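You operate a simulated robot arm through the tools that you are given. There is no shell and no other tool. Be economical: measure what you need, move in short steps, check, and stop when the job is done.

Carry out the task below with a simulated two-armed robot. There is one attempt and no reset: what you move stays moved.

JOB
Wipe up the spill on the top of the pump bench with the green towel and put it back.

It is judged by the outcome, as a careful person would: the job done as asked, and still so three seconds after it is handed in. It fails if anything else is knocked over, pushed out of place, dropped, spilled or broken. Flat cloth is picked up by pressing the open fingertips on it (5 to 10 N) and closing them slowly along it; thin cloth reads only 2 to 8 mm in the jaws.

ROBOT AND FRAMES
Two 7-joint arms with two-finger parallel grippers on one trunk, on a base that drives. Base frame: it is fixed to the floor where the robot stands at the start and does not move with it; the origin is under the middle of the robot, x ahead of it, y to its left, z up; the surface under the hand at the start is at about z = 820. Readings come in mm, rad, newtons and seconds.
The left shoulder is at the start at [60, 144, 926], the right one opposite. With the tool pointing down near the work surface each hand reaches from about 320 to 740 mm from the robot's upright axis, wherever it stands, measured 20 degrees to its own side. Payload 1.57 kg a hand.
Tool frame (each hand has its own): the origin (TCP) lies between the finger pads and is the grasp point; the fingertips stand 30 mm ahead of it; z points along the fingers, y is the line along which they close. Largest opening 110 mm; finger width 24, thickness 12; the body of the gripper, 48 by 112 mm, starts 78 mm behind the TCP.
Orientation is that of the tool frame in the base frame, as [roll, pitch, yaw] about the fixed x, y, z axes, in that order (R = Rz(yaw) Ry(pitch) Rx(roll)). With the fingers straight down and closing along the base's y, the tool's x points along the base's -x, its y along +y and its z along -z.

CONTROLS
- The arms move only by the tool arm_command. It takes "left_rows", "right_rows" or both (then of equal length, played together; a hand with none holds still); each is a list of rows, each an object (a shift or turn left out is 0, a gripper value left out holds the last) with "slide": the shift along the tool's x, y, z in mm, a list of three; "delta_rot": the turn, a rotation vector about the tool's x, y, z in rad, a list of three. In form: [{"slide": [tx, ty, tz], "delta_rot": [rx, ry, rz]}, ...]. A call has 1 to 8 rows; each row shifts and turns the commanded pose from where the row before left it, along the tool's axes as they then stand. "left_jaw" and "right_jaw" are, for a hand that has rows, the finger opening in mm, from 0 to 110, set as the call begins (left out, the last holds). A row lasts 0.2 s, in which the tool goes at most 50 mm and 0.15 rad; a call with a longer step from one row to the next is refused whole, and so is a gripper value outside its range. Where a pose cannot be reached the arm comes as near as it can. A force on the tool above 40 N (or 10 N above the force at the start of the call, whichever is more), or a blocked arm, ends the call early, and 0.2 s more pass. Each finger travels about 45 mm/s and halts on what it meets, pressing with about 42 N; the grip force reading is that of the motor and also rises with nothing between the fingers. The clock runs only during rows and for 0.2 s after the last one: add rows that do not move to give the fingers time. The reply holds the time, the measured pose of the TCP, the force on the tool along the base axes, the opening and the grip force, in the units named above and with some noise, with the torque about the TCP (base axes, N m) and any sound that the robot's microphone picked up, and new pictures: "pictures" is both (left out), scene, wrist or none (wrist: the cameras of the hands that moved).
- Cameras (640 x 400 px; columns grow to the right, rows downward): "scene" is now at [39.7, 42.3, 1526.6]; the picture's right is [0.44, -0.90, 0.00], its down [-0.73, -0.35, -0.59] and it looks along [0.53, 0.26, -0.81] (base axes); focal length 284 px, centre (320, 200). "left" rides on the left gripper at [70, -16, -141] in its tool frame; the picture's right is [0.23, 0.97, 0.00], its down [-0.86, 0.20, -0.48] and it looks along [-0.47, 0.11, 0.88] (tool axes); focal length 222 px, centre (320, 200). "right" rides on the right gripper at [70, 16, -141] in its tool frame; the picture's right is [-0.23, 0.97, 0.00], its down [-0.85, -0.20, -0.48] and it looks along [-0.47, -0.11, 0.88] (tool axes); focal length 222 px, centre (320, 200). There is no depth. A picture from a camera that has moved, and an enlarged one, comes with that camera's place and axes in the base frame and with its lens. The place of the scene camera against the robot may be out by one fixed shift of up to 18 mm in any direction.
- slide_trunk(by): slides the trunk up (or, below 0, down) by that many mm; the arms and the scene camera ride with it, the base frame stays. It gives what a move gives, with no picture.
- steer(legs): drives the robot by 1 to 6 legs, each [ahead, left, turn to the left] in mm, mm and rad, along the robot's own axes; the way and the turn of a leg run together, so that a leg with both is an arc; at most 1500 mm and 3.142 rad a leg. The arms and the cameras ride along, it lands a little off, and it stops where it bumps. It gives what a move gives, and a new picture of the scene camera.
- turn_head(pan, tilt): turns the head with the scene camera to pan (to the left, within 1.501 rad either way) and tilt (down, from -0.506 to 1.204), counted from straight ahead of the robot. It gives what a move gives, and a new picture of the scene camera.
- zoom(camera, box): a new picture of the part [left, top, right, bottom] of that camera's present view, enlarged. No time passes.
- sign_off(): hands the job in; it is judged then, once.

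Go step by step. Nothing tells you exact positions but the pictures and the camera data: compare them with the known pose of the tool, close in by small moves and look again before you grip or let go. The budget is 120 turns and 260 pictures, counting those below and the enlarged ones. Unless the task says otherwise, let go and move clear before handing in, and close with one line.

The tools are called after "Request:" as name(argument=value, ...) on one line, values as JSON. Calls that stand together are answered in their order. arm_command: Moves the arms, as the interface text tells. Its arguments: {"type":"object","properties":{"left_rows":{"type":"array","items":{"type":"object","properties":{"slide":{"type":"array","items":{"type":"number"}},"delta_rot":{"type":"array","items":{"type":"number"}}}}},"left_jaw":{"type":"number"},"right_rows":{"type":"array","items":{"type":"object","properties":{"slide":{"type":"array","items":{"type":"number"}},"delta_rot":{"type":"array","items":{"type":"number"}}}}},"right_jaw":{"type":"number"},"pictures":{"type":"string","enum":["both","scene","wrist","none"]}},"required":[]} The other tools are called the same way: slide_trunk (by) slides the trunk up or down; steer (legs) drives the base; turn_head (pan, tilt) turns the head that bears the scene camera; zoom (camera, box) takes an enlarged picture of a part of a camera's view; sign_off () hands the job in.

At the start:

```text
time: 0.0
left_ee_pos: [288.6, 398.5, 1020.6]
left_tool_rot: [-3.141, 0.0, 3.141]
left_contact_force: [0.8, 0.3, -0.2]
left_ft_torque: [0.02, 0.0, 0.0]
left_gripper_width: 109.8
left_finger_force: 0.0
right_ee_pos: [384.2, 70.3, 1044.0]
right_tool_rot: [3.14, 0.001, -3.141]
right_contact_force: [-0.5, -0.1, 0.0]
right_ft_torque: [-0.02, 0.02, 0.02]
right_gripper_width: 109.8
right_finger_force: 0.0
trunk travel left (down, up): [-525.0, 65.0]
robot x, y, heading: [0.5, 1.0, 0.003]
head pan, tilt: [0.45, 0.942]
```

scene: 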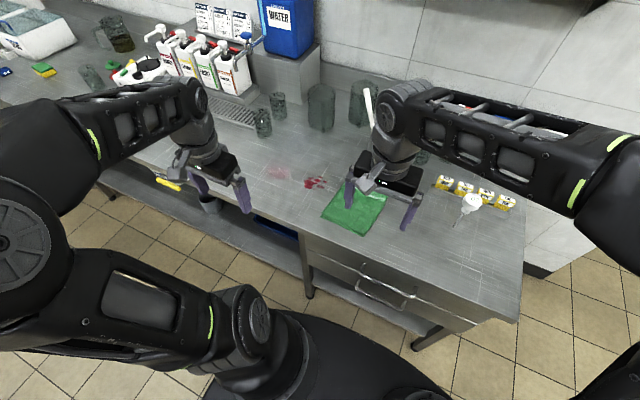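
right: 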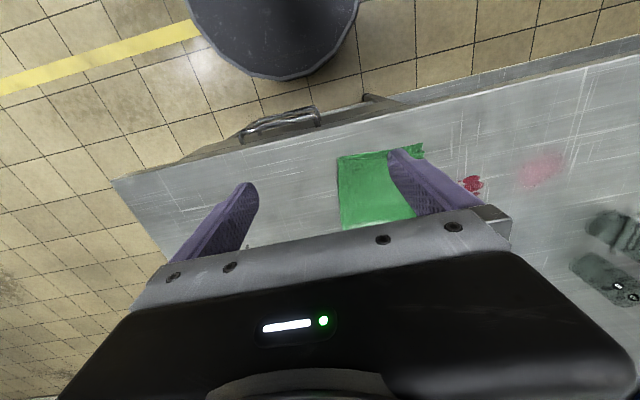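
left: 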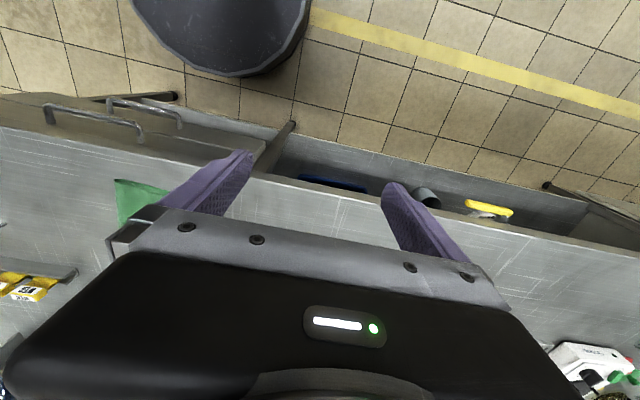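

I see a green towel on the bench with a red spill just to its left, and a faint pink smear further left. I'll enlarge the view first to see both clearly.

Request:
zoom(camera="scene", box=[220, 120, 460, 270])

Request:
zoom(camera="right", box=[320, 100, 640, 300])

Request:
zoom(camera="scene", box=[0, 0, 320, 200])

```text
2.67 times, centred on (340, 195) of scene
camera zoom: at [39.7, 42.3, 1526.6], right [0.44, -0.9, 0.0], down [-0.73, -0.35, -0.59], along [0.53, 0.26, -0.81], focal length 757 px, centre (267, 213)
```

zoom: 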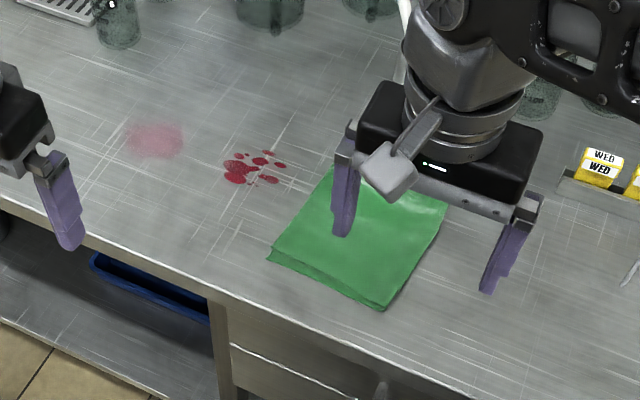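

```text
2.00 times, centred on (480, 200) of right
camera zoom: at [315.8, 85.1, 1186.5], right [0.23, 0.97, 0.0], down [0.85, -0.2, 0.48], along [0.47, -0.11, -0.88], focal length 444 px, centre (0, 200)
```

zoom: 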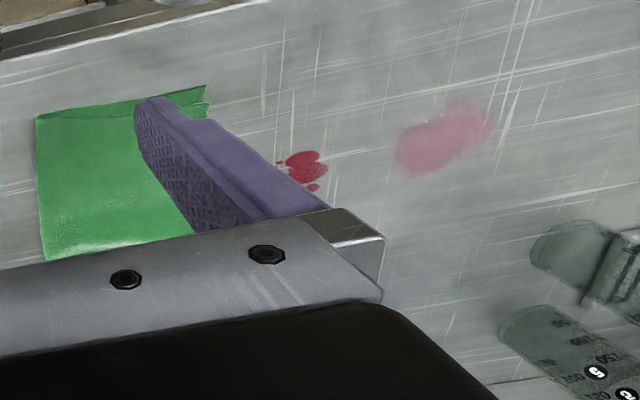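

```text
2.00 times, centred on (160, 100) of scene
camera zoom: at [39.7, 42.3, 1526.6], right [0.44, -0.9, 0.0], down [-0.73, -0.35, -0.59], along [0.53, 0.26, -0.81], focal length 568 px, centre (640, 400)
```

zoom: 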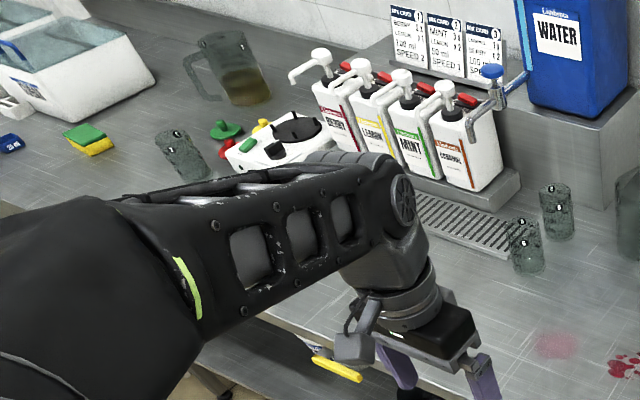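

The towel is a folded pad of about 145 mm, centred near (515, 147). The spill is near (545, 294), with a pink patch near (530, 427). I'll move the right hand aside to its own side first, then bring the left hand over the towel.

Request:
arm_command(right_rows=[{"slide": [0, -45, -10]}, {"slide": [0, -45, -10]}, {"slide": [0, -45, 0]}, {"slide": [0, -45, 0]}, {"slide": [0, -40, 0]}, {}], pictures="none")

Request:
arm_command(left_rows=[{"slide": [-33, -35, 5]}, {"slide": [-33, -35, 5]}, {"slide": [-33, -35, 5]}, {"slide": [-33, -35, 5]}, {"slide": [-33, -35, 10]}, {"slide": [-33, -35, 10]}, {"slide": [-30, -40, 10]}, {}], left_jaw=60, pictures="both")

```text
time: 1.4
left_ee_pos: [288.9, 398.4, 1020.1]
left_tool_rot: [3.14, -0.001, -3.141]
left_contact_force: [-0.5, -0.4, 0.4]
left_ft_torque: [0.02, 0.04, 0.01]
left_gripper_width: 109.9
left_finger_force: 0.1
right_ee_pos: [383.3, -149.3, 1063.3]
right_tool_rot: [3.14, 0.0, -3.141]
right_contact_force: [0.0, 0.9, -0.5]
right_ft_torque: [-0.03, -0.03, 0.02]
right_gripper_width: 110.2
right_finger_force: 0.0
trunk travel left (down, up): [-525.0, 65.0]
robot x, y, heading: [-3.1, -1.1, 0.003]
head pan, tilt: [0.45, 0.942]
```

```text
refused: row 7 steps farther than a row can; nothing moved
```

Request:
arm_command(left_rows=[{"slide": [-33, -35, 5]}, {"slide": [-33, -35, 5]}, {"slide": [-33, -35, 5]}, {"slide": [-33, -35, 5]}, {"slide": [-33, -35, 10]}, {"slide": [-33, -35, 10]}, {"slide": [-28, -38, 10]}, {}], left_jaw=60, pictures="both")

```text
time: 3.2
left_ee_pos: [514.8, 147.6, 969.7]
left_tool_rot: [3.141, 0.001, -3.141]
left_contact_force: [-0.5, -0.3, -0.3]
left_ft_torque: [-0.02, 0.0, -0.03]
left_gripper_width: 60.0
left_finger_force: 0.1
right_ee_pos: [383.4, -149.5, 1064.7]
right_tool_rot: [-3.141, 0.0, 3.141]
right_contact_force: [0.3, -0.6, -0.6]
right_ft_torque: [0.0, -0.02, -0.02]
right_gripper_width: 109.9
right_finger_force: 0.1
trunk travel left (down, up): [-525.0, 65.0]
robot x, y, heading: [-4.8, 2.2, 0.001]
head pan, tilt: [0.45, 0.942]
camera scene: at [39.2, 42.7, 1526.6], right [0.44, -0.9, 0.0], down [-0.73, -0.35, -0.59], along [0.53, 0.26, -0.81], focal length 284 px, centre (320, 200)
camera left: at [444.6, 133.8, 1109.2], right [-0.23, 0.97, 0.0], down [0.85, 0.2, 0.48], along [0.47, 0.11, -0.88], focal length 222 px, centre (320, 200)
```

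scene: 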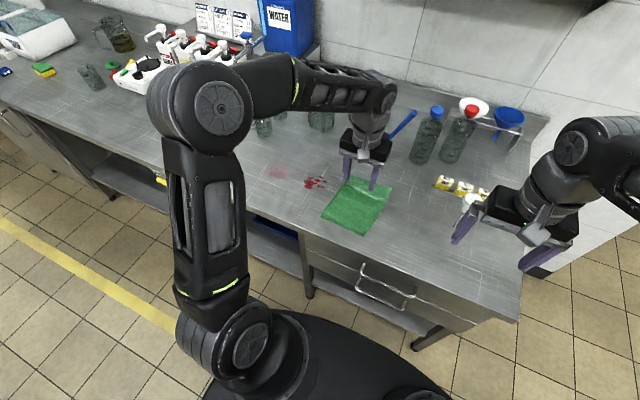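
left: 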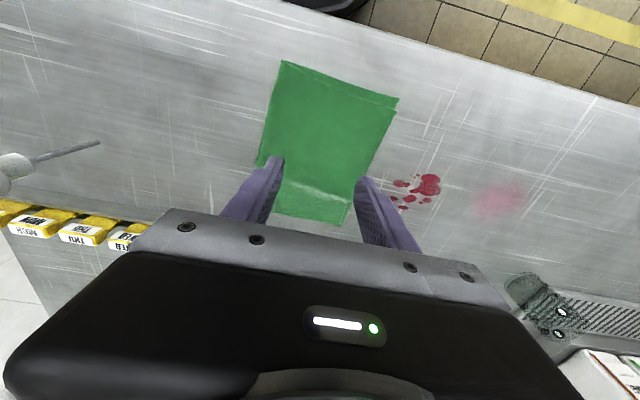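

The towel reaches further back than I first took it, so I'll zoom in to get its outline.

Request:
zoom(camera="scene", box=[260, 140, 420, 240])

Request:
zoom(camera="left", box=[200, 50, 520, 250])

```text
4.00 times, centred on (340, 190) of scene
camera zoom: at [39.2, 42.7, 1526.6], right [0.44, -0.9, 0.0], down [-0.73, -0.35, -0.59], along [0.53, 0.26, -0.81], focal length 1136 px, centre (240, 240)
```

zoom: 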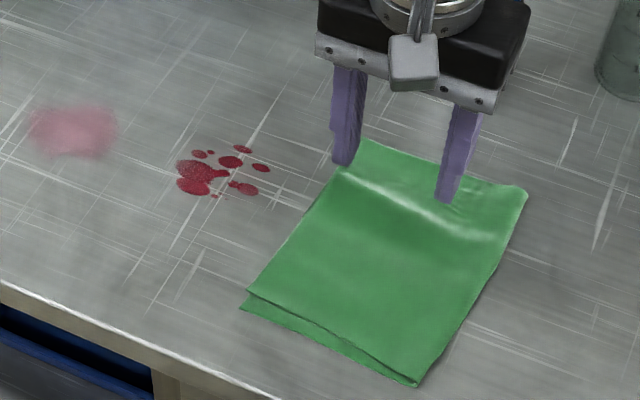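

```text
2.00 times, centred on (360, 150) of left
camera zoom: at [444.6, 133.8, 1109.2], right [-0.23, 0.97, 0.0], down [0.85, 0.2, 0.48], along [0.47, 0.11, -0.88], focal length 444 px, centre (240, 300)
```

zoom: 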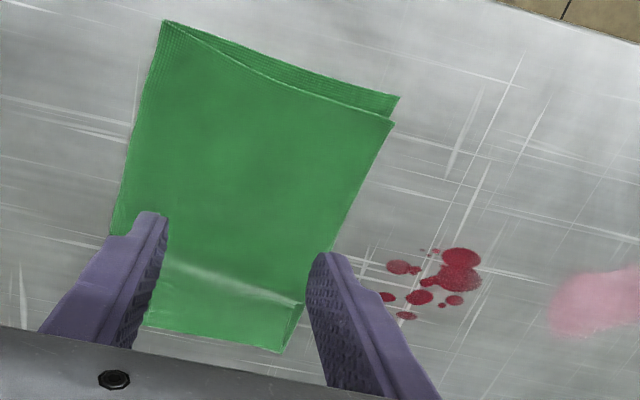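

The towel is folded in half, about 195 x 140 mm, centred near (540, 152), with the fold at the back. The red spill spans x 520–590, y 265–335. I'll pinch the towel near its middle, so I'm lowering to just above it.

Request:
arm_command(left_rows=[{"slide": [-17, 3, 35]}, {"slide": [-17, 3, 35]}, {"slide": [0, 0, 28]}, {}], left_jaw=45, pictures="both")

```text
time: 4.2
left_ee_pos: [549.7, 154.6, 870.0]
left_tool_rot: [-3.141, 0.0, 3.141]
left_contact_force: [-0.2, -0.4, 0.7]
left_ft_torque: [0.0, 0.01, -0.02]
left_gripper_width: 45.2
left_finger_force: 0.2
right_ee_pos: [383.7, -149.9, 1064.8]
right_tool_rot: [3.139, 0.001, -3.141]
right_contact_force: [0.2, 0.3, 0.4]
right_ft_torque: [0.0, -0.02, 0.0]
right_gripper_width: 109.8
right_finger_force: 0.1
trunk travel left (down, up): [-525.0, 65.0]
robot x, y, heading: [-0.2, 1.7, -0.002]
head pan, tilt: [0.45, 0.942]
camera scene: at [39.7, 42.2, 1526.6], right [0.44, -0.9, 0.0], down [-0.73, -0.35, -0.59], along [0.53, 0.26, -0.81], focal length 284 px, centre (320, 200)
camera left: at [480.1, 139.7, 1010.9], right [-0.23, 0.97, 0.0], down [0.85, 0.2, 0.48], along [0.47, 0.11, -0.88], focal length 222 px, centre (320, 200)
```

scene: 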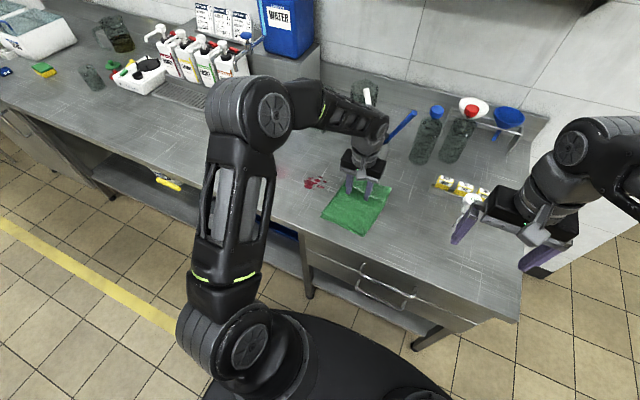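
left: 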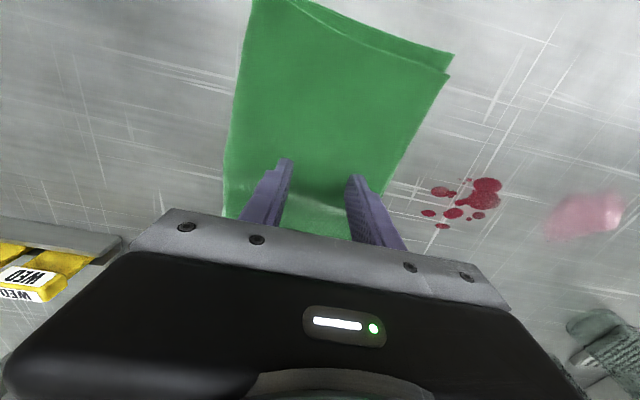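

The fingers are above the towel's middle. I'll press down slowly.

Request:
arm_command(left_rows=[{"slide": [0, 0, 5]}, {"slide": [0, 0, 4]}, {"slide": [0, 0, 3]}, {}], pictures="none")

```text
time: 5.2
left_ee_pos: [549.3, 156.6, 858.9]
left_tool_rot: [-3.141, 0.0, -3.141]
left_contact_force: [0.1, 0.5, 0.5]
left_ft_torque: [0.03, -0.02, -0.01]
left_gripper_width: 45.0
left_finger_force: 0.0
right_ee_pos: [384.6, -148.1, 1064.4]
right_tool_rot: [3.14, 0.001, 3.141]
right_contact_force: [-0.2, 0.1, -0.3]
right_ft_torque: [0.0, 0.01, -0.03]
right_gripper_width: 110.2
right_finger_force: 0.0
trunk travel left (down, up): [-525.0, 65.0]
robot x, y, heading: [2.1, 2.9, -0.0]
head pan, tilt: [0.45, 0.942]
```

Request:
arm_command(left_rows=[{"slide": [0, 0, 2]}, {"slide": [0, 0, 2]}, {"slide": [0, 0, 2]}, {}], pictures="none")

```text
time: 6.2
left_ee_pos: [549.2, 156.0, 853.7]
left_tool_rot: [-3.14, 0.002, -3.141]
left_contact_force: [-0.7, 0.1, 0.8]
left_ft_torque: [-0.02, 0.0, -0.02]
left_gripper_width: 44.8
left_finger_force: 0.1
right_ee_pos: [383.6, -149.0, 1063.7]
right_tool_rot: [3.139, -0.001, -3.141]
right_contact_force: [0.7, 0.3, -0.5]
right_ft_torque: [0.01, -0.01, 0.0]
right_gripper_width: 110.1
right_finger_force: 0.1
trunk travel left (down, up): [-525.0, 65.0]
robot x, y, heading: [-0.5, -2.0, -0.002]
head pan, tilt: [0.45, 0.942]
```

Request:
arm_command(left_rows=[{"slide": [0, 0, 1.5]}, {"slide": [0, 0, 1.5]}, {}], pictures="none")

```text
time: 7.0
left_ee_pos: [548.6, 155.2, 852.2]
left_tool_rot: [3.141, 0.004, 3.14]
left_contact_force: [1.4, 1.3, 12.2]
left_ft_torque: [0.04, 0.0, -0.03]
left_gripper_width: 45.0
left_finger_force: 0.1
right_ee_pos: [383.8, -150.0, 1063.7]
right_tool_rot: [3.139, 0.002, -3.141]
right_contact_force: [0.2, 0.7, -0.7]
right_ft_torque: [0.01, 0.01, -0.01]
right_gripper_width: 109.9
right_finger_force: 0.0
trunk travel left (down, up): [-525.0, 65.0]
robot x, y, heading: [1.4, 1.1, -0.001]
head pan, tilt: [0.45, 0.942]
```

Contact reads 12 N, so I'll ease off slightly and close the fingers in stages.

Request:
arm_command(left_rows=[{"slide": [0, 0, -0.5]}, {}], left_jaw=35, pictures="none")

Request:
arm_command(left_rows=[{}, {}], left_jaw=25, pictures="wrist")

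```text
time: 7.6
left_ee_pos: [547.8, 155.5, 851.7]
left_tool_rot: [-3.141, 0.002, -3.141]
left_contact_force: [0.9, 0.4, 12.3]
left_ft_torque: [0.01, -0.03, 0.0]
left_gripper_width: 34.7
left_finger_force: 0.0
right_ee_pos: [383.7, -149.7, 1064.4]
right_tool_rot: [3.14, 0.002, 3.141]
right_contact_force: [0.5, 0.5, -0.7]
right_ft_torque: [-0.01, 0.03, 0.01]
right_gripper_width: 109.9
right_finger_force: 0.1
trunk travel left (down, up): [-525.0, 65.0]
robot x, y, heading: [0.1, 4.3, 0.002]
head pan, tilt: [0.45, 0.942]
```

```text
time: 8.2
left_ee_pos: [548.4, 155.2, 852.3]
left_tool_rot: [-3.141, 0.001, 3.141]
left_contact_force: [1.3, 0.2, 12.8]
left_ft_torque: [0.03, -0.01, -0.01]
left_gripper_width: 24.8
left_finger_force: 0.0
right_ee_pos: [383.2, -150.5, 1064.8]
right_tool_rot: [3.138, 0.002, 3.141]
right_contact_force: [0.1, -0.7, 0.0]
right_ft_torque: [-0.02, -0.03, 0.0]
right_gripper_width: 110.1
right_finger_force: 0.1
trunk travel left (down, up): [-525.0, 65.0]
robot x, y, heading: [0.0, 1.0, 0.001]
head pan, tilt: [0.45, 0.942]
camera left: at [478.5, 140.2, 992.0], right [-0.23, 0.97, 0.0], down [0.85, 0.2, 0.48], along [0.47, 0.11, -0.88], focal length 222 px, centre (320, 200)
```

left: 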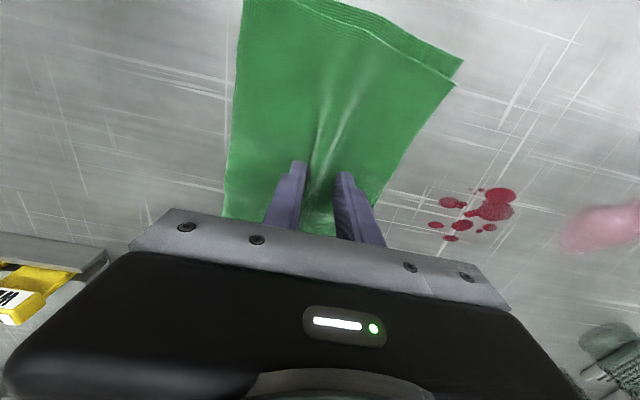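

The cloth is gathering between the fingers. I'll ease off a little more and finish closing.

Request:
arm_command(left_rows=[{"slide": [0, 0, -0.4]}, {}], left_jaw=14, pictures="none")

Request:
arm_command(left_rows=[{}, {}, {}], left_jaw=0, pictures="wrist")

Request:
zoom(camera="left", box=[200, 0, 520, 250])

```text
time: 8.8
left_ee_pos: [548.0, 156.9, 852.6]
left_tool_rot: [3.14, -0.001, -3.14]
left_contact_force: [-1.3, -0.6, 10.4]
left_ft_torque: [-0.03, 0.0, 0.02]
left_gripper_width: 13.1
left_finger_force: 0.0
right_ee_pos: [382.9, -149.8, 1064.2]
right_tool_rot: [3.139, 0.001, 3.14]
right_contact_force: [0.3, 0.2, 0.3]
right_ft_torque: [0.01, 0.0, 0.0]
right_gripper_width: 109.9
right_finger_force: 0.1
trunk travel left (down, up): [-525.0, 65.0]
robot x, y, heading: [-1.9, -0.1, -0.0]
head pan, tilt: [0.45, 0.942]
```

```text
time: 9.6
left_ee_pos: [548.3, 155.6, 852.0]
left_tool_rot: [-3.14, 0.0, 3.141]
left_contact_force: [-0.5, -0.3, 9.0]
left_ft_torque: [-0.02, 0.03, 0.0]
left_gripper_width: 3.1
left_finger_force: 24.1
right_ee_pos: [383.1, -149.3, 1064.4]
right_tool_rot: [3.14, 0.003, -3.141]
right_contact_force: [0.5, 0.4, -0.4]
right_ft_torque: [0.0, 0.03, 0.02]
right_gripper_width: 109.9
right_finger_force: 0.1
trunk travel left (down, up): [-525.0, 65.0]
robot x, y, heading: [1.2, -3.6, -0.003]
head pan, tilt: [0.45, 0.942]
camera left: at [478.6, 140.7, 992.2], right [-0.23, 0.97, 0.0], down [0.85, 0.2, 0.48], along [0.47, 0.11, -0.88], focal length 222 px, centre (320, 200)
```

left: 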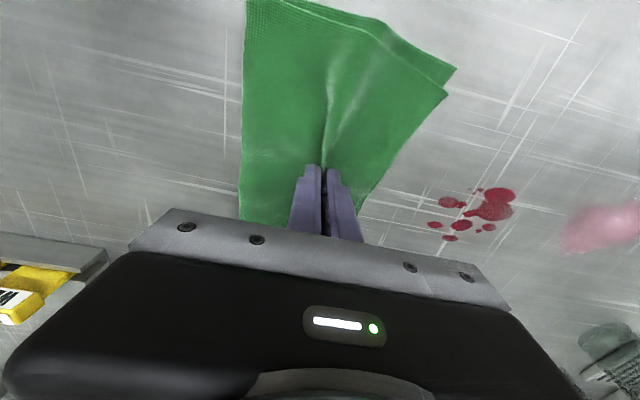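

```text
1.60 times, centred on (360, 125) of left
camera zoom: at [478.6, 140.7, 992.2], right [-0.23, 0.97, 0.0], down [0.85, 0.2, 0.48], along [0.47, 0.11, -0.88], focal length 355 px, centre (256, 320)
```

zoom: 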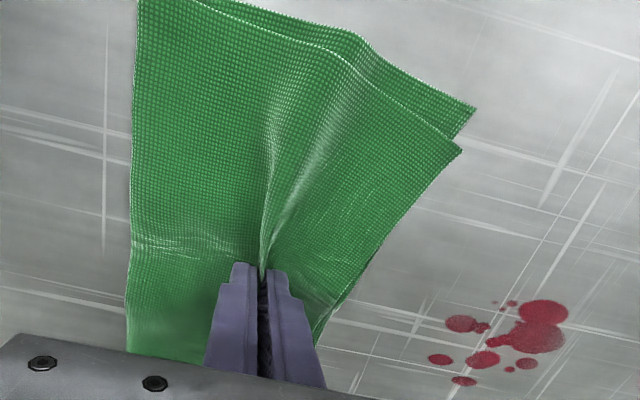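

The towel is gripped at 3 mm and pressing at about 9 N. I'll slide it left toward the spill.

Request:
arm_command(left_rows=[{"slide": [0, 15, 0]}, {"slide": [0, 15, 0]}, {"slide": [0, 15, 0]}, {"slide": [0, 15, 0]}, {}], pictures="both")

```text
time: 10.8
left_ee_pos: [547.4, 215.5, 851.7]
left_tool_rot: [3.14, 0.0, -3.141]
left_contact_force: [-0.2, -1.2, 3.5]
left_ft_torque: [-0.04, 0.03, -0.01]
left_gripper_width: 3.3
left_finger_force: 25.0
right_ee_pos: [384.7, -149.9, 1062.6]
right_tool_rot: [3.14, 0.002, 3.141]
right_contact_force: [0.5, -0.1, -0.4]
right_ft_torque: [-0.02, 0.0, 0.02]
right_gripper_width: 109.9
right_finger_force: 0.0
trunk travel left (down, up): [-525.0, 65.0]
robot x, y, heading: [-0.2, 2.7, 0.003]
head pan, tilt: [0.45, 0.942]
camera scene: at [39.5, 42.0, 1526.6], right [0.44, -0.9, 0.0], down [-0.73, -0.35, -0.59], along [0.53, 0.26, -0.81], focal length 284 px, centre (320, 200)
camera left: at [477.4, 200.9, 992.4], right [-0.23, 0.97, 0.0], down [0.86, 0.2, 0.48], along [0.47, 0.11, -0.88], focal length 222 px, centre (320, 200)
```

scene: 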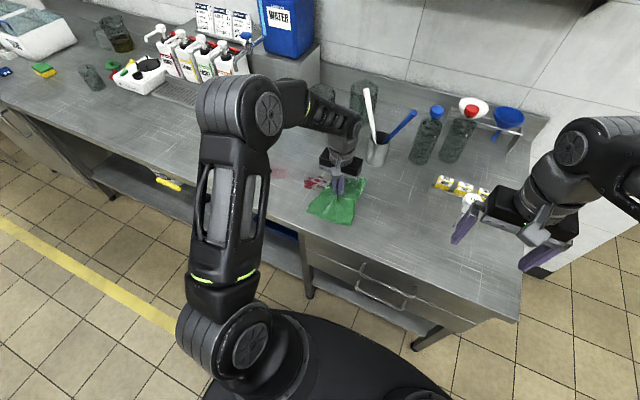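
left: 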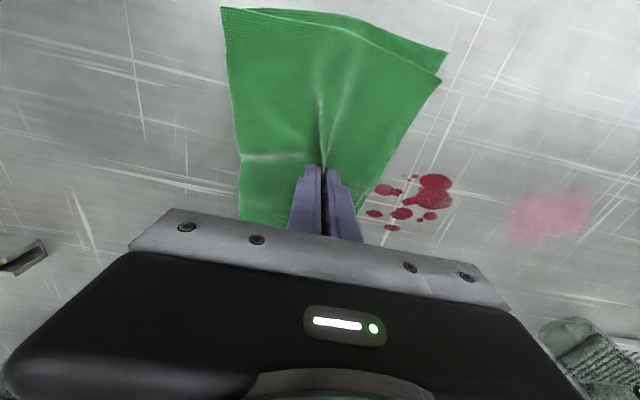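

The whole towel slides with the hand. I'll press slightly harder and sweep over the red spill.

Request:
arm_command(left_rows=[{"slide": [0, 15, 0.5]}, {"slide": [0, 15, 0.3]}, {"slide": [0, 15, 0]}, {"slide": [0, 15, 0]}, {"slide": [0, 15, 0]}, {"slide": [0, 15, 0]}, {"slide": [0, 15, 0]}, {"slide": [0, 15, 0]}], pictures="both")

```text
time: 12.6
left_ee_pos: [547.7, 336.4, 852.4]
left_tool_rot: [-3.141, 0.003, -3.141]
left_contact_force: [0.2, -2.9, 17.1]
left_ft_torque: [-0.05, 0.0, -0.03]
left_gripper_width: 3.1
left_finger_force: 24.2
right_ee_pos: [383.0, -150.0, 1064.3]
right_tool_rot: [3.141, 0.002, 3.141]
right_contact_force: [-0.3, -0.4, -0.5]
right_ft_torque: [-0.02, -0.01, -0.03]
right_gripper_width: 109.9
right_finger_force: 0.1
trunk travel left (down, up): [-525.0, 65.0]
robot x, y, heading: [0.6, -4.2, -0.002]
head pan, tilt: [0.45, 0.942]
camera scene: at [38.2, 41.2, 1526.8], right [0.44, -0.9, 0.0], down [-0.73, -0.35, -0.59], along [0.53, 0.26, -0.81], focal length 284 px, centre (320, 200)
camera left: at [478.2, 320.1, 991.9], right [-0.23, 0.97, 0.0], down [0.85, 0.2, 0.48], along [0.47, 0.11, -0.88], focal length 222 px, centre (320, 200)
```

scene: 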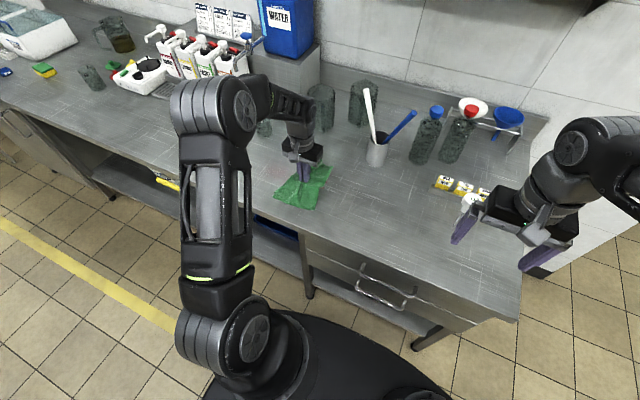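
left: 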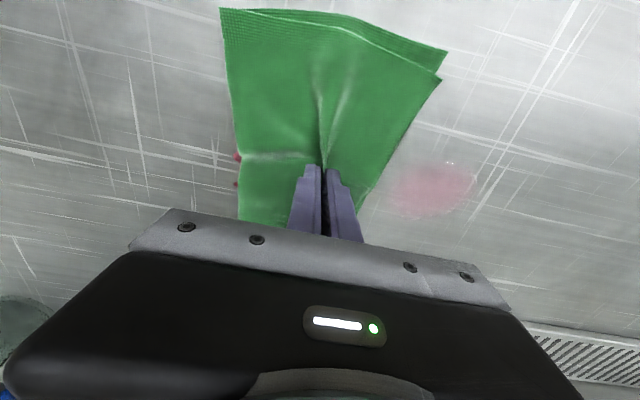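

Some red still shows at the trailing edge. I'll ease the pressure, continue over the pink patch, and then look back.

Request:
arm_command(left_rows=[{"slide": [0, 15, -0.4]}, {"slide": [0, 15, 0]}, {"slide": [0, 15, 0]}, {"slide": [0, 15, 0]}, {}], pictures="both")

Request:
zoom(camera="left", box=[0, 0, 480, 300])

Request:
zoom(camera="scene", box=[160, 60, 400, 210])

```text
time: 13.8
left_ee_pos: [546.5, 396.2, 852.5]
left_tool_rot: [3.139, 0.001, 3.14]
left_contact_force: [-0.3, -5.4, 16.7]
left_ft_torque: [-0.15, 0.02, -0.01]
left_gripper_width: 3.5
left_finger_force: 24.5
right_ee_pos: [382.8, -150.1, 1063.1]
right_tool_rot: [3.139, 0.002, 3.14]
right_contact_force: [-0.2, -0.2, -0.1]
right_ft_torque: [0.0, 0.02, 0.0]
right_gripper_width: 110.0
right_finger_force: 0.1
trunk travel left (down, up): [-525.0, 65.0]
robot x, y, heading: [0.3, -0.1, 0.004]
head pan, tilt: [0.45, 0.942]
camera scene: at [38.2, 40.6, 1526.7], right [0.44, -0.9, 0.0], down [-0.73, -0.35, -0.59], along [0.53, 0.26, -0.81], focal length 284 px, centre (320, 200)
camera left: at [478.1, 380.6, 992.0], right [-0.23, 0.97, 0.0], down [0.85, 0.2, 0.48], along [0.47, 0.11, -0.88], focal length 222 px, centre (320, 200)
```

scene: 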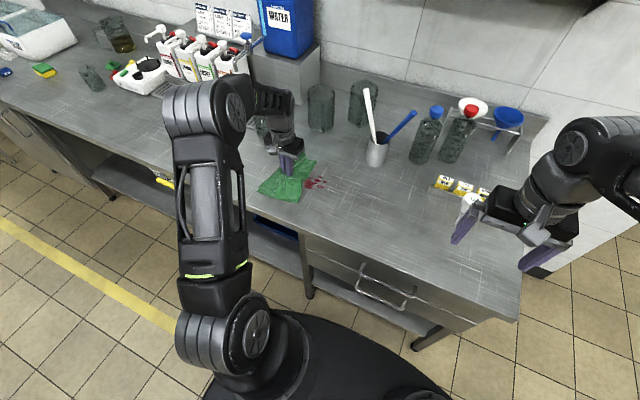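
left: 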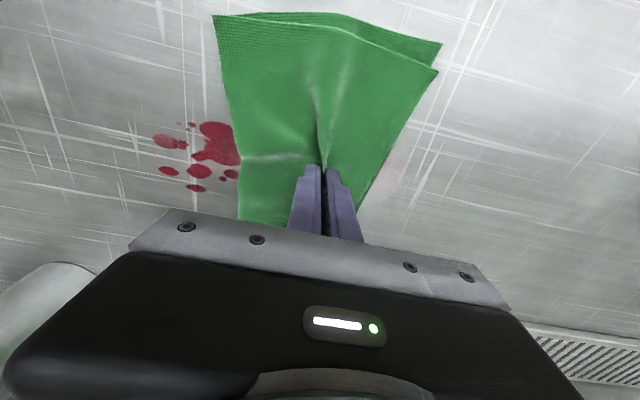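

```text
1.33 times, centred on (240, 150) of left
camera zoom: at [478.1, 380.6, 992.0], right [-0.23, 0.97, 0.0], down [0.85, 0.2, 0.48], along [0.47, 0.11, -0.88], focal length 296 px, centre (427, 267)
```

zoom: 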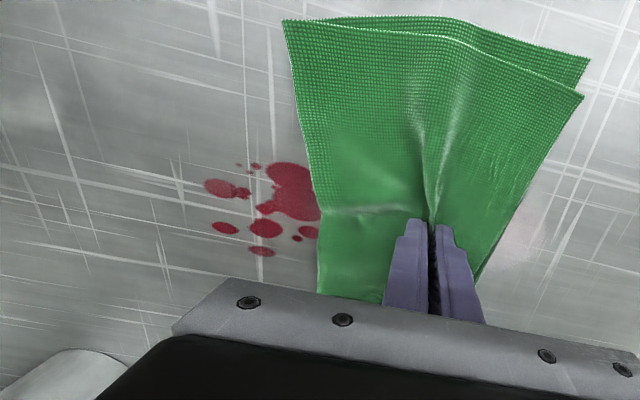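

```text
2.67 times, centred on (280, 135) of scene
camera zoom: at [38.2, 40.6, 1526.7], right [0.44, -0.9, 0.0], down [-0.73, -0.35, -0.59], along [0.53, 0.26, -0.81], focal length 757 px, centre (427, 373)
```

zoom: 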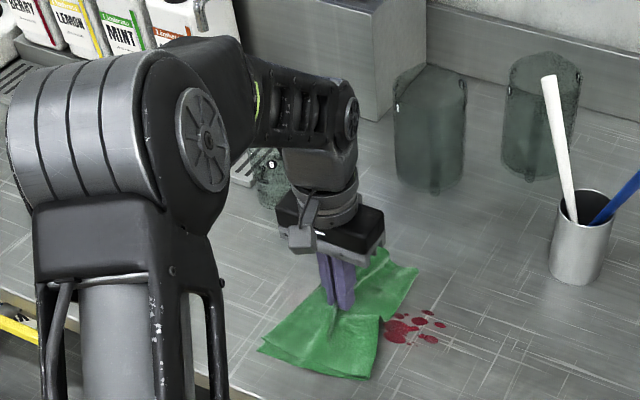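

The pink patch has faded already, but the red drops look little changed. I'll finish the pass over the pink area and then wipe back over the red.

Request:
arm_command(left_rows=[{"slide": [0, 15, 0]}, {"slide": [0, 15, 0]}, {"slide": [0, 15, 0]}, {"slide": [0, 15, 0]}, {}], pictures="both")

Request:
zoom(camera="scene", box=[160, 60, 400, 210])

```text
time: 15.0
left_ee_pos: [549.8, 454.7, 852.0]
left_tool_rot: [3.14, 0.0, 3.141]
left_contact_force: [-1.1, -2.7, 11.2]
left_ft_torque: [-0.14, 0.07, -0.02]
left_gripper_width: 3.2
left_finger_force: 24.3
right_ee_pos: [382.7, -150.5, 1063.1]
right_tool_rot: [3.14, 0.002, 3.14]
right_contact_force: [1.3, -0.6, -0.3]
right_ft_torque: [-0.04, 0.01, 0.0]
right_gripper_width: 109.9
right_finger_force: 0.0
trunk travel left (down, up): [-525.0, 65.0]
robot x, y, heading: [1.0, 0.9, 0.002]
head pan, tilt: [0.45, 0.942]
camera scene: at [38.7, 41.0, 1526.6], right [0.44, -0.9, 0.0], down [-0.73, -0.35, -0.59], along [0.53, 0.26, -0.81], focal length 284 px, centre (320, 200)
camera left: at [479.6, 440.3, 992.1], right [-0.23, 0.97, 0.0], down [0.86, 0.2, 0.48], along [0.47, 0.11, -0.88], focal length 222 px, centre (320, 200)
```

scene: 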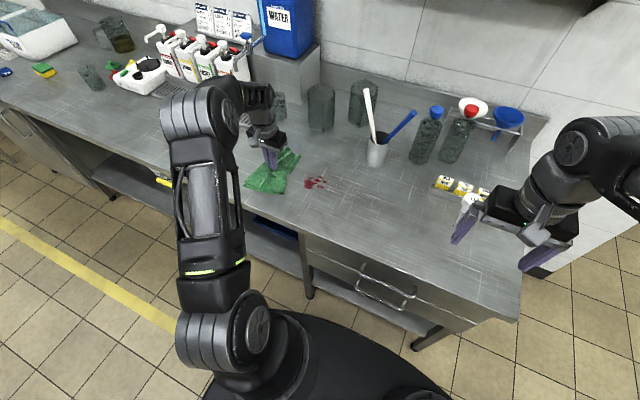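
left: 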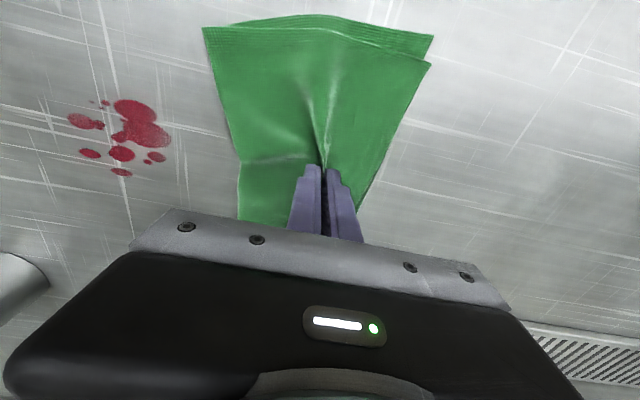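

```text
2.67 times, centred on (280, 135) of scene
camera zoom: at [38.7, 41.0, 1526.6], right [0.44, -0.9, 0.0], down [-0.73, -0.35, -0.59], along [0.53, 0.26, -0.81], focal length 757 px, centre (427, 373)
```

zoom: 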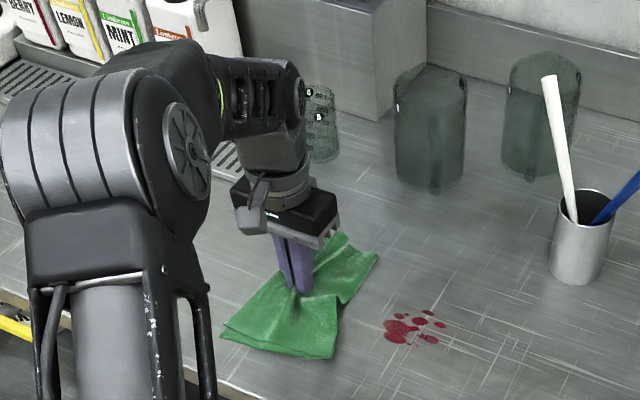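

The pink film is gone, but the red drops remain. I'll wipe back over them with pressure.

Request:
arm_command(left_rows=[{"slide": [0, -20, 0]}, {"slide": [0, -20, 0]}, {"slide": [0, -20, 0]}, {"slide": [0, -20, 0]}, {"slide": [0, -20, 0]}, {"slide": [0, -20, 0]}, {"slide": [0, -20, 0]}, {}], pictures="none")

Request:
arm_command(left_rows=[{"slide": [0, -20, 0]}, {"slide": [0, -20, 0]}, {"slide": [0, -20, 0]}, {"slide": [0, -20, 0]}, {"slide": [0, -15, 0]}, {}], pictures="both")

Request:
zoom(camera="scene", box=[220, 120, 460, 270])

```text
time: 16.8
left_ee_pos: [548.6, 316.4, 851.5]
left_tool_rot: [-3.141, 0.001, 3.141]
left_contact_force: [1.2, 6.8, 25.1]
left_ft_torque: [0.18, 0.04, -0.02]
left_gripper_width: 3.1
left_finger_force: 24.3
right_ee_pos: [383.2, -149.6, 1065.0]
right_tool_rot: [-3.141, 0.001, 3.141]
right_contact_force: [-0.9, -0.9, -0.1]
right_ft_torque: [-0.01, -0.01, -0.02]
right_gripper_width: 110.3
right_finger_force: 0.1
trunk travel left (down, up): [-525.0, 65.0]
robot x, y, heading: [-1.4, 1.5, 0.0]
head pan, tilt: [0.45, 0.942]
```

```text
time: 18.2
left_ee_pos: [547.1, 221.3, 852.0]
left_tool_rot: [3.141, 0.003, 3.141]
left_contact_force: [-0.5, 10.9, 35.6]
left_ft_torque: [0.32, 0.11, 0.0]
left_gripper_width: 3.4
left_finger_force: 24.7
right_ee_pos: [381.2, -149.9, 1064.7]
right_tool_rot: [3.14, 0.002, -3.141]
right_contact_force: [-0.4, 0.4, 0.6]
right_ft_torque: [0.02, -0.01, 0.0]
right_gripper_width: 110.0
right_finger_force: 0.1
trunk travel left (down, up): [-525.0, 65.0]
robot x, y, heading: [0.8, 1.0, 0.0]
head pan, tilt: [0.45, 0.942]
camera scene: at [36.6, 42.3, 1526.8], right [0.44, -0.9, 0.0], down [-0.73, -0.35, -0.59], along [0.53, 0.26, -0.81], focal length 284 px, centre (320, 200)
camera left: at [477.6, 206.6, 991.7], right [-0.23, 0.97, 0.0], down [0.85, 0.2, 0.48], along [0.47, 0.11, -0.88], focal length 222 px, centre (320, 200)
```

scene: 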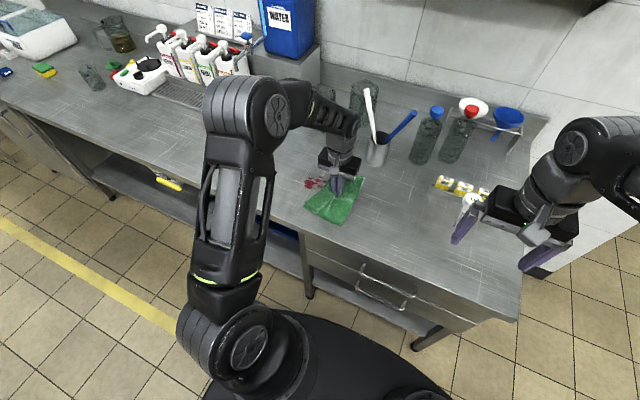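
left: 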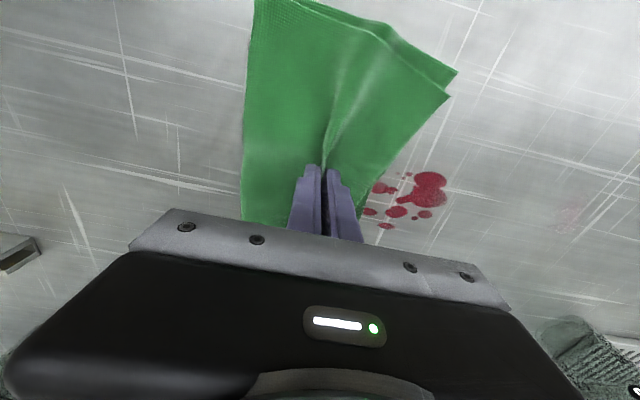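

```text
2.67 times, centred on (340, 195) of scene
camera zoom: at [36.6, 42.3, 1526.8], right [0.44, -0.9, 0.0], down [-0.73, -0.35, -0.59], along [0.53, 0.26, -0.81], focal length 757 px, centre (267, 213)
```

zoom: 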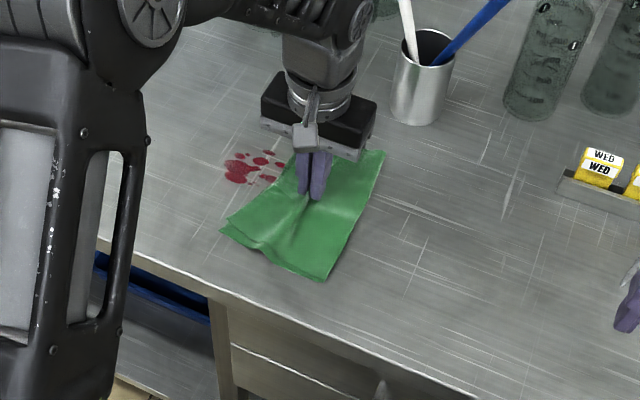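

The force has climbed, so I'll ease up a bit, then take a close look at both marks.

Request:
arm_command(left_rows=[{"slide": [0, 0, -1.2]}, {}], pictures="none")

Request:
zoom(camera="left", box=[340, 130, 640, 280])

```text
time: 18.8
left_ee_pos: [548.2, 221.4, 851.9]
left_tool_rot: [3.142, 0.0, 3.141]
left_contact_force: [0.1, 5.8, 23.2]
left_ft_torque: [0.18, -0.01, -0.02]
left_gripper_width: 3.4
left_finger_force: 24.0
right_ee_pos: [382.6, -148.9, 1062.6]
right_tool_rot: [3.139, 0.001, -3.14]
right_contact_force: [0.8, 0.4, 0.2]
right_ft_torque: [-0.02, 0.02, 0.02]
right_gripper_width: 110.0
right_finger_force: 0.2
trunk travel left (down, up): [-525.0, 65.0]
robot x, y, heading: [2.0, 0.2, -0.001]
head pan, tilt: [0.45, 0.942]
```

```text
2.13 times, centred on (490, 205) of left
camera zoom: at [478.1, 205.9, 992.0], right [-0.23, 0.97, 0.0], down [0.85, 0.2, 0.48], along [0.47, 0.11, -0.88], focal length 474 px, centre (-43, 189)
```

zoom: 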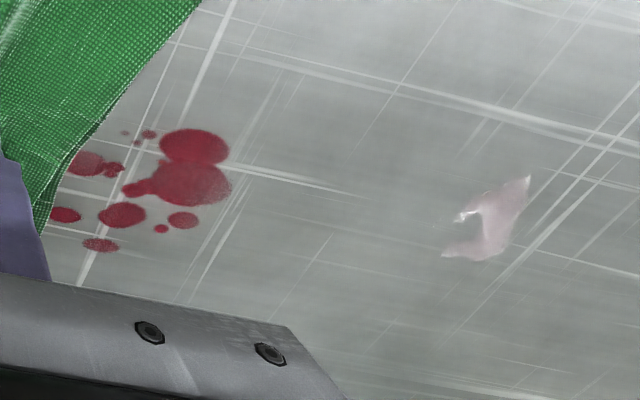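

On a close look the pink patch is the wet spill: it is glossy and partly wiped away. The red drops are a dry stain that doesn't respond to wiping. A wet residue remains at about x 510–555, y 440–470, so I'll wipe that again, reaching further left.

Request:
arm_command(left_rows=[{"slide": [2, 25, -0.8]}, {"slide": [2, 25, 0]}, {"slide": [2, 25, 0]}, {"slide": [2, 25, 0]}, {"slide": [2, 25, 0]}, {"slide": [2, 25, 0]}, {"slide": [0, 25, 0]}, {"slide": [0, 25, 0]}], pictures="none")

Request:
arm_command(left_rows=[{"slide": [0, 20, 0]}, {"slide": [0, 20, 0]}, {"slide": [0, 20, 0]}, {"slide": [0, 15, 0]}, {}], pictures="both")

```text
time: 20.6
left_ee_pos: [535.8, 420.0, 852.7]
left_tool_rot: [-3.14, 0.0, 3.14]
left_contact_force: [0.6, -0.1, 1.0]
left_ft_torque: [-0.01, 0.01, -0.02]
left_gripper_width: 3.2
left_finger_force: 24.3
right_ee_pos: [384.1, -149.3, 1064.4]
right_tool_rot: [3.141, 0.0, 3.141]
right_contact_force: [-0.1, 0.0, -0.3]
right_ft_torque: [-0.01, 0.01, 0.04]
right_gripper_width: 110.0
right_finger_force: 0.0
trunk travel left (down, up): [-525.0, 65.0]
robot x, y, heading: [3.1, 1.5, 0.002]
head pan, tilt: [0.45, 0.942]
```

```text
time: 21.8
left_ee_pos: [535.7, 495.2, 854.9]
left_tool_rot: [-3.141, -0.001, 3.142]
left_contact_force: [-0.3, 0.5, -0.3]
left_ft_torque: [0.0, -0.02, 0.04]
left_gripper_width: 3.2
left_finger_force: 24.1
right_ee_pos: [384.5, -149.6, 1064.0]
right_tool_rot: [3.14, 0.0, 3.141]
right_contact_force: [1.0, 0.5, 0.1]
right_ft_torque: [0.03, 0.0, -0.01]
right_gripper_width: 110.1
right_finger_force: 0.0
trunk travel left (down, up): [-525.0, 65.0]
robot x, y, heading: [-2.2, 1.3, -0.001]
head pan, tilt: [0.45, 0.942]
camera scene: at [39.8, 42.2, 1526.6], right [0.44, -0.9, 0.0], down [-0.73, -0.35, -0.59], along [0.53, 0.26, -0.81], focal length 284 px, centre (320, 200)
camera left: at [467.2, 481.5, 994.8], right [-0.23, 0.97, 0.0], down [0.86, 0.2, 0.48], along [0.47, 0.11, -0.88], focal length 222 px, centre (320, 200)
```

scene: 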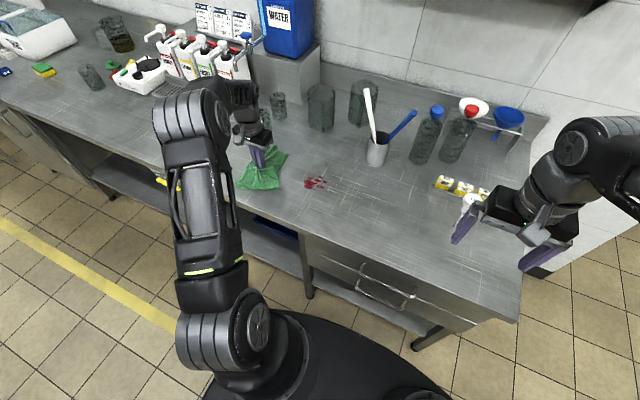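
left: 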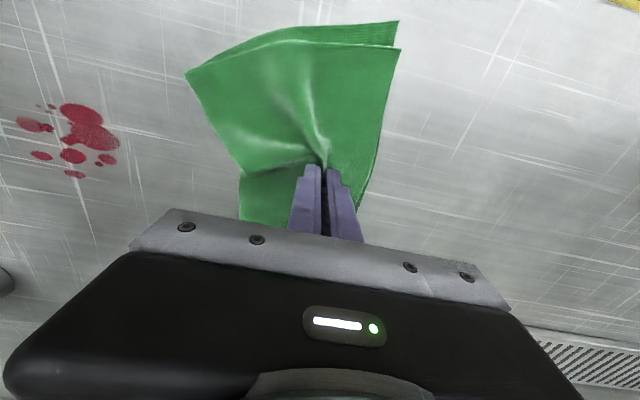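

Contact was lost by a couple of millimetres. I'll press down again here and scrub back and forth over the residue.

Request:
arm_command(left_rows=[{"slide": [0, 0, 1.5]}, {"slide": [0, 0, 1.5]}, {}], pictures="none")

```text
time: 22.6
left_ee_pos: [536.0, 496.3, 852.5]
left_tool_rot: [3.139, 0.002, 3.141]
left_contact_force: [-0.1, -0.2, 7.9]
left_ft_torque: [-0.04, 0.05, -0.02]
left_gripper_width: 3.1
left_finger_force: 24.7
right_ee_pos: [385.5, -150.8, 1063.8]
right_tool_rot: [3.138, 0.001, 3.141]
right_contact_force: [-0.2, 0.7, 0.0]
right_ft_torque: [0.03, -0.01, 0.02]
right_gripper_width: 110.2
right_finger_force: 0.2
trunk travel left (down, up): [-525.0, 65.0]
robot x, y, heading: [-1.2, 2.7, 0.002]
head pan, tilt: [0.45, 0.942]
```

Request:
arm_command(left_rows=[{"slide": [0, -20, 0.3]}, {"slide": [0, -20, 0]}, {"slide": [0, -20, 0]}, {"slide": [0, -20, 0]}, {"slide": [0, -20, 0]}, {"slide": [0, -20, 0]}, {}], pictures="none")

Request:
arm_command(left_rows=[{"slide": [7, 20, 0]}, {"slide": [8, 20, 0]}, {"slide": [0, 20, 0]}, {"slide": [0, 20, 0]}, {"slide": [0, 20, 0]}, {"slide": [0, 15, 0]}, {}], pictures="none")

Request:
arm_command(left_rows=[{"slide": [0, -20, 0]}, {"slide": [0, -20, 0]}, {"slide": [0, -20, 0]}, {"slide": [0, -20, 0]}, {"slide": [0, -20, 0]}, {"slide": [0, -20, 0]}, {"slide": [0, -20, 0]}, {}], pictures="none")

Request:
arm_command(left_rows=[{"slide": [-5, -20, 0]}, {"slide": [-5, -20, 0]}, {"slide": [-5, -20, 0]}, {"slide": [0, -20, 0]}, {"slide": [0, -20, 0]}, {}], pictures="both")

Request:
zoom(camera="left", box=[340, 100, 640, 300])

```text
time: 24.2
left_ee_pos: [536.8, 375.3, 851.7]
left_tool_rot: [3.139, 0.004, -3.14]
left_contact_force: [0.4, 8.8, 31.6]
left_ft_torque: [0.26, 0.06, -0.05]
left_gripper_width: 3.1
left_finger_force: 24.3
right_ee_pos: [382.1, -148.7, 1064.7]
right_tool_rot: [3.139, 0.004, 3.141]
right_contact_force: [-0.2, 0.7, 0.2]
right_ft_torque: [-0.03, 0.01, -0.03]
right_gripper_width: 110.2
right_finger_force: 0.0
trunk travel left (down, up): [-525.0, 65.0]
robot x, y, heading: [1.7, 1.9, 0.004]
head pan, tilt: [0.45, 0.942]
```

```text
time: 25.8
left_ee_pos: [520.7, 489.5, 852.0]
left_tool_rot: [3.137, 0.004, 3.141]
left_contact_force: [-0.4, -11.3, 36.8]
left_ft_torque: [-0.41, 0.09, 0.02]
left_gripper_width: 3.2
left_finger_force: 24.5
right_ee_pos: [381.7, -152.0, 1064.3]
right_tool_rot: [3.137, 0.004, -3.141]
right_contact_force: [0.3, -0.1, -0.2]
right_ft_torque: [0.03, 0.03, 0.02]
right_gripper_width: 109.8
right_finger_force: 0.0
trunk travel left (down, up): [-525.0, 65.0]
robot x, y, heading: [2.0, -1.5, -0.002]
head pan, tilt: [0.45, 0.942]
```

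```text
time: 27.6
left_ee_pos: [519.9, 352.6, 852.3]
left_tool_rot: [3.14, 0.004, -3.141]
left_contact_force: [1.1, 8.9, 30.1]
left_ft_torque: [0.26, 0.02, -0.05]
left_gripper_width: 3.1
left_finger_force: 24.5
right_ee_pos: [382.4, -150.3, 1063.4]
right_tool_rot: [3.14, 0.001, -3.141]
right_contact_force: [-0.9, -0.3, 0.1]
right_ft_torque: [-0.03, 0.0, 0.01]
right_gripper_width: 110.4
right_finger_force: 0.1
trunk travel left (down, up): [-525.0, 65.0]
robot x, y, heading: [0.1, 1.9, 0.006]
head pan, tilt: [0.45, 0.942]
```

```text
time: 29.0
left_ee_pos: [535.9, 251.4, 852.6]
left_tool_rot: [3.141, 0.005, -3.141]
left_contact_force: [0.9, 9.4, 30.2]
left_ft_torque: [0.28, 0.08, -0.04]
left_gripper_width: 3.4
left_finger_force: 23.8
right_ee_pos: [382.5, -148.6, 1064.1]
right_tool_rot: [3.141, 0.001, -3.14]
right_contact_force: [-0.1, 0.4, 0.3]
right_ft_torque: [0.01, -0.04, -0.02]
right_gripper_width: 110.2
right_finger_force: 0.1
trunk travel left (down, up): [-525.0, 65.0]
robot x, y, heading: [0.0, -1.6, -0.005]
head pan, tilt: [0.45, 0.942]
camera scene: at [37.1, 42.1, 1526.7], right [0.44, -0.9, 0.0], down [-0.73, -0.35, -0.59], along [0.53, 0.26, -0.81], focal length 284 px, centre (320, 200)
camera left: at [466.3, 236.0, 991.8], right [-0.23, 0.97, 0.0], down [0.85, 0.2, 0.48], along [0.47, 0.11, -0.88], focal length 222 px, centre (320, 200)
```

scene: 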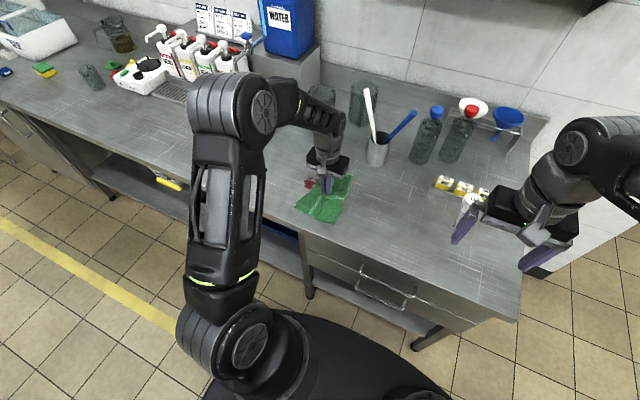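
left: 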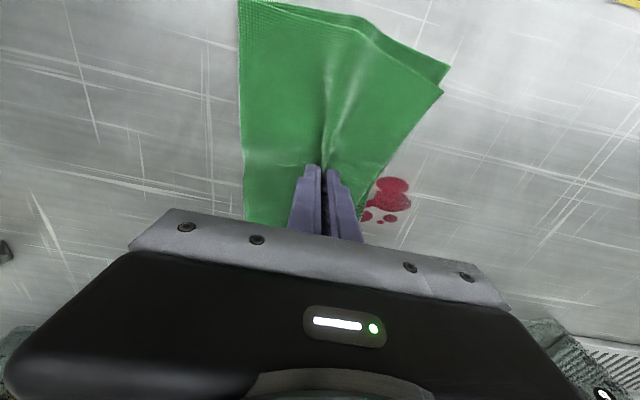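

```text
2.00 times, centred on (490, 200) of left
camera zoom: at [466.3, 236.0, 991.8], right [-0.23, 0.97, 0.0], down [0.85, 0.2, 0.48], along [0.47, 0.11, -0.88], focal length 444 px, centre (-20, 200)
```

zoom: 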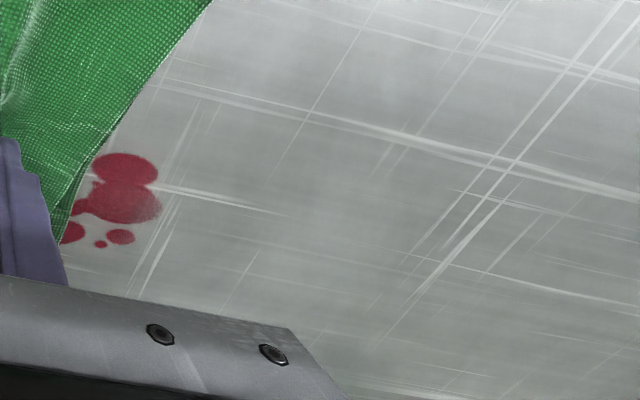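

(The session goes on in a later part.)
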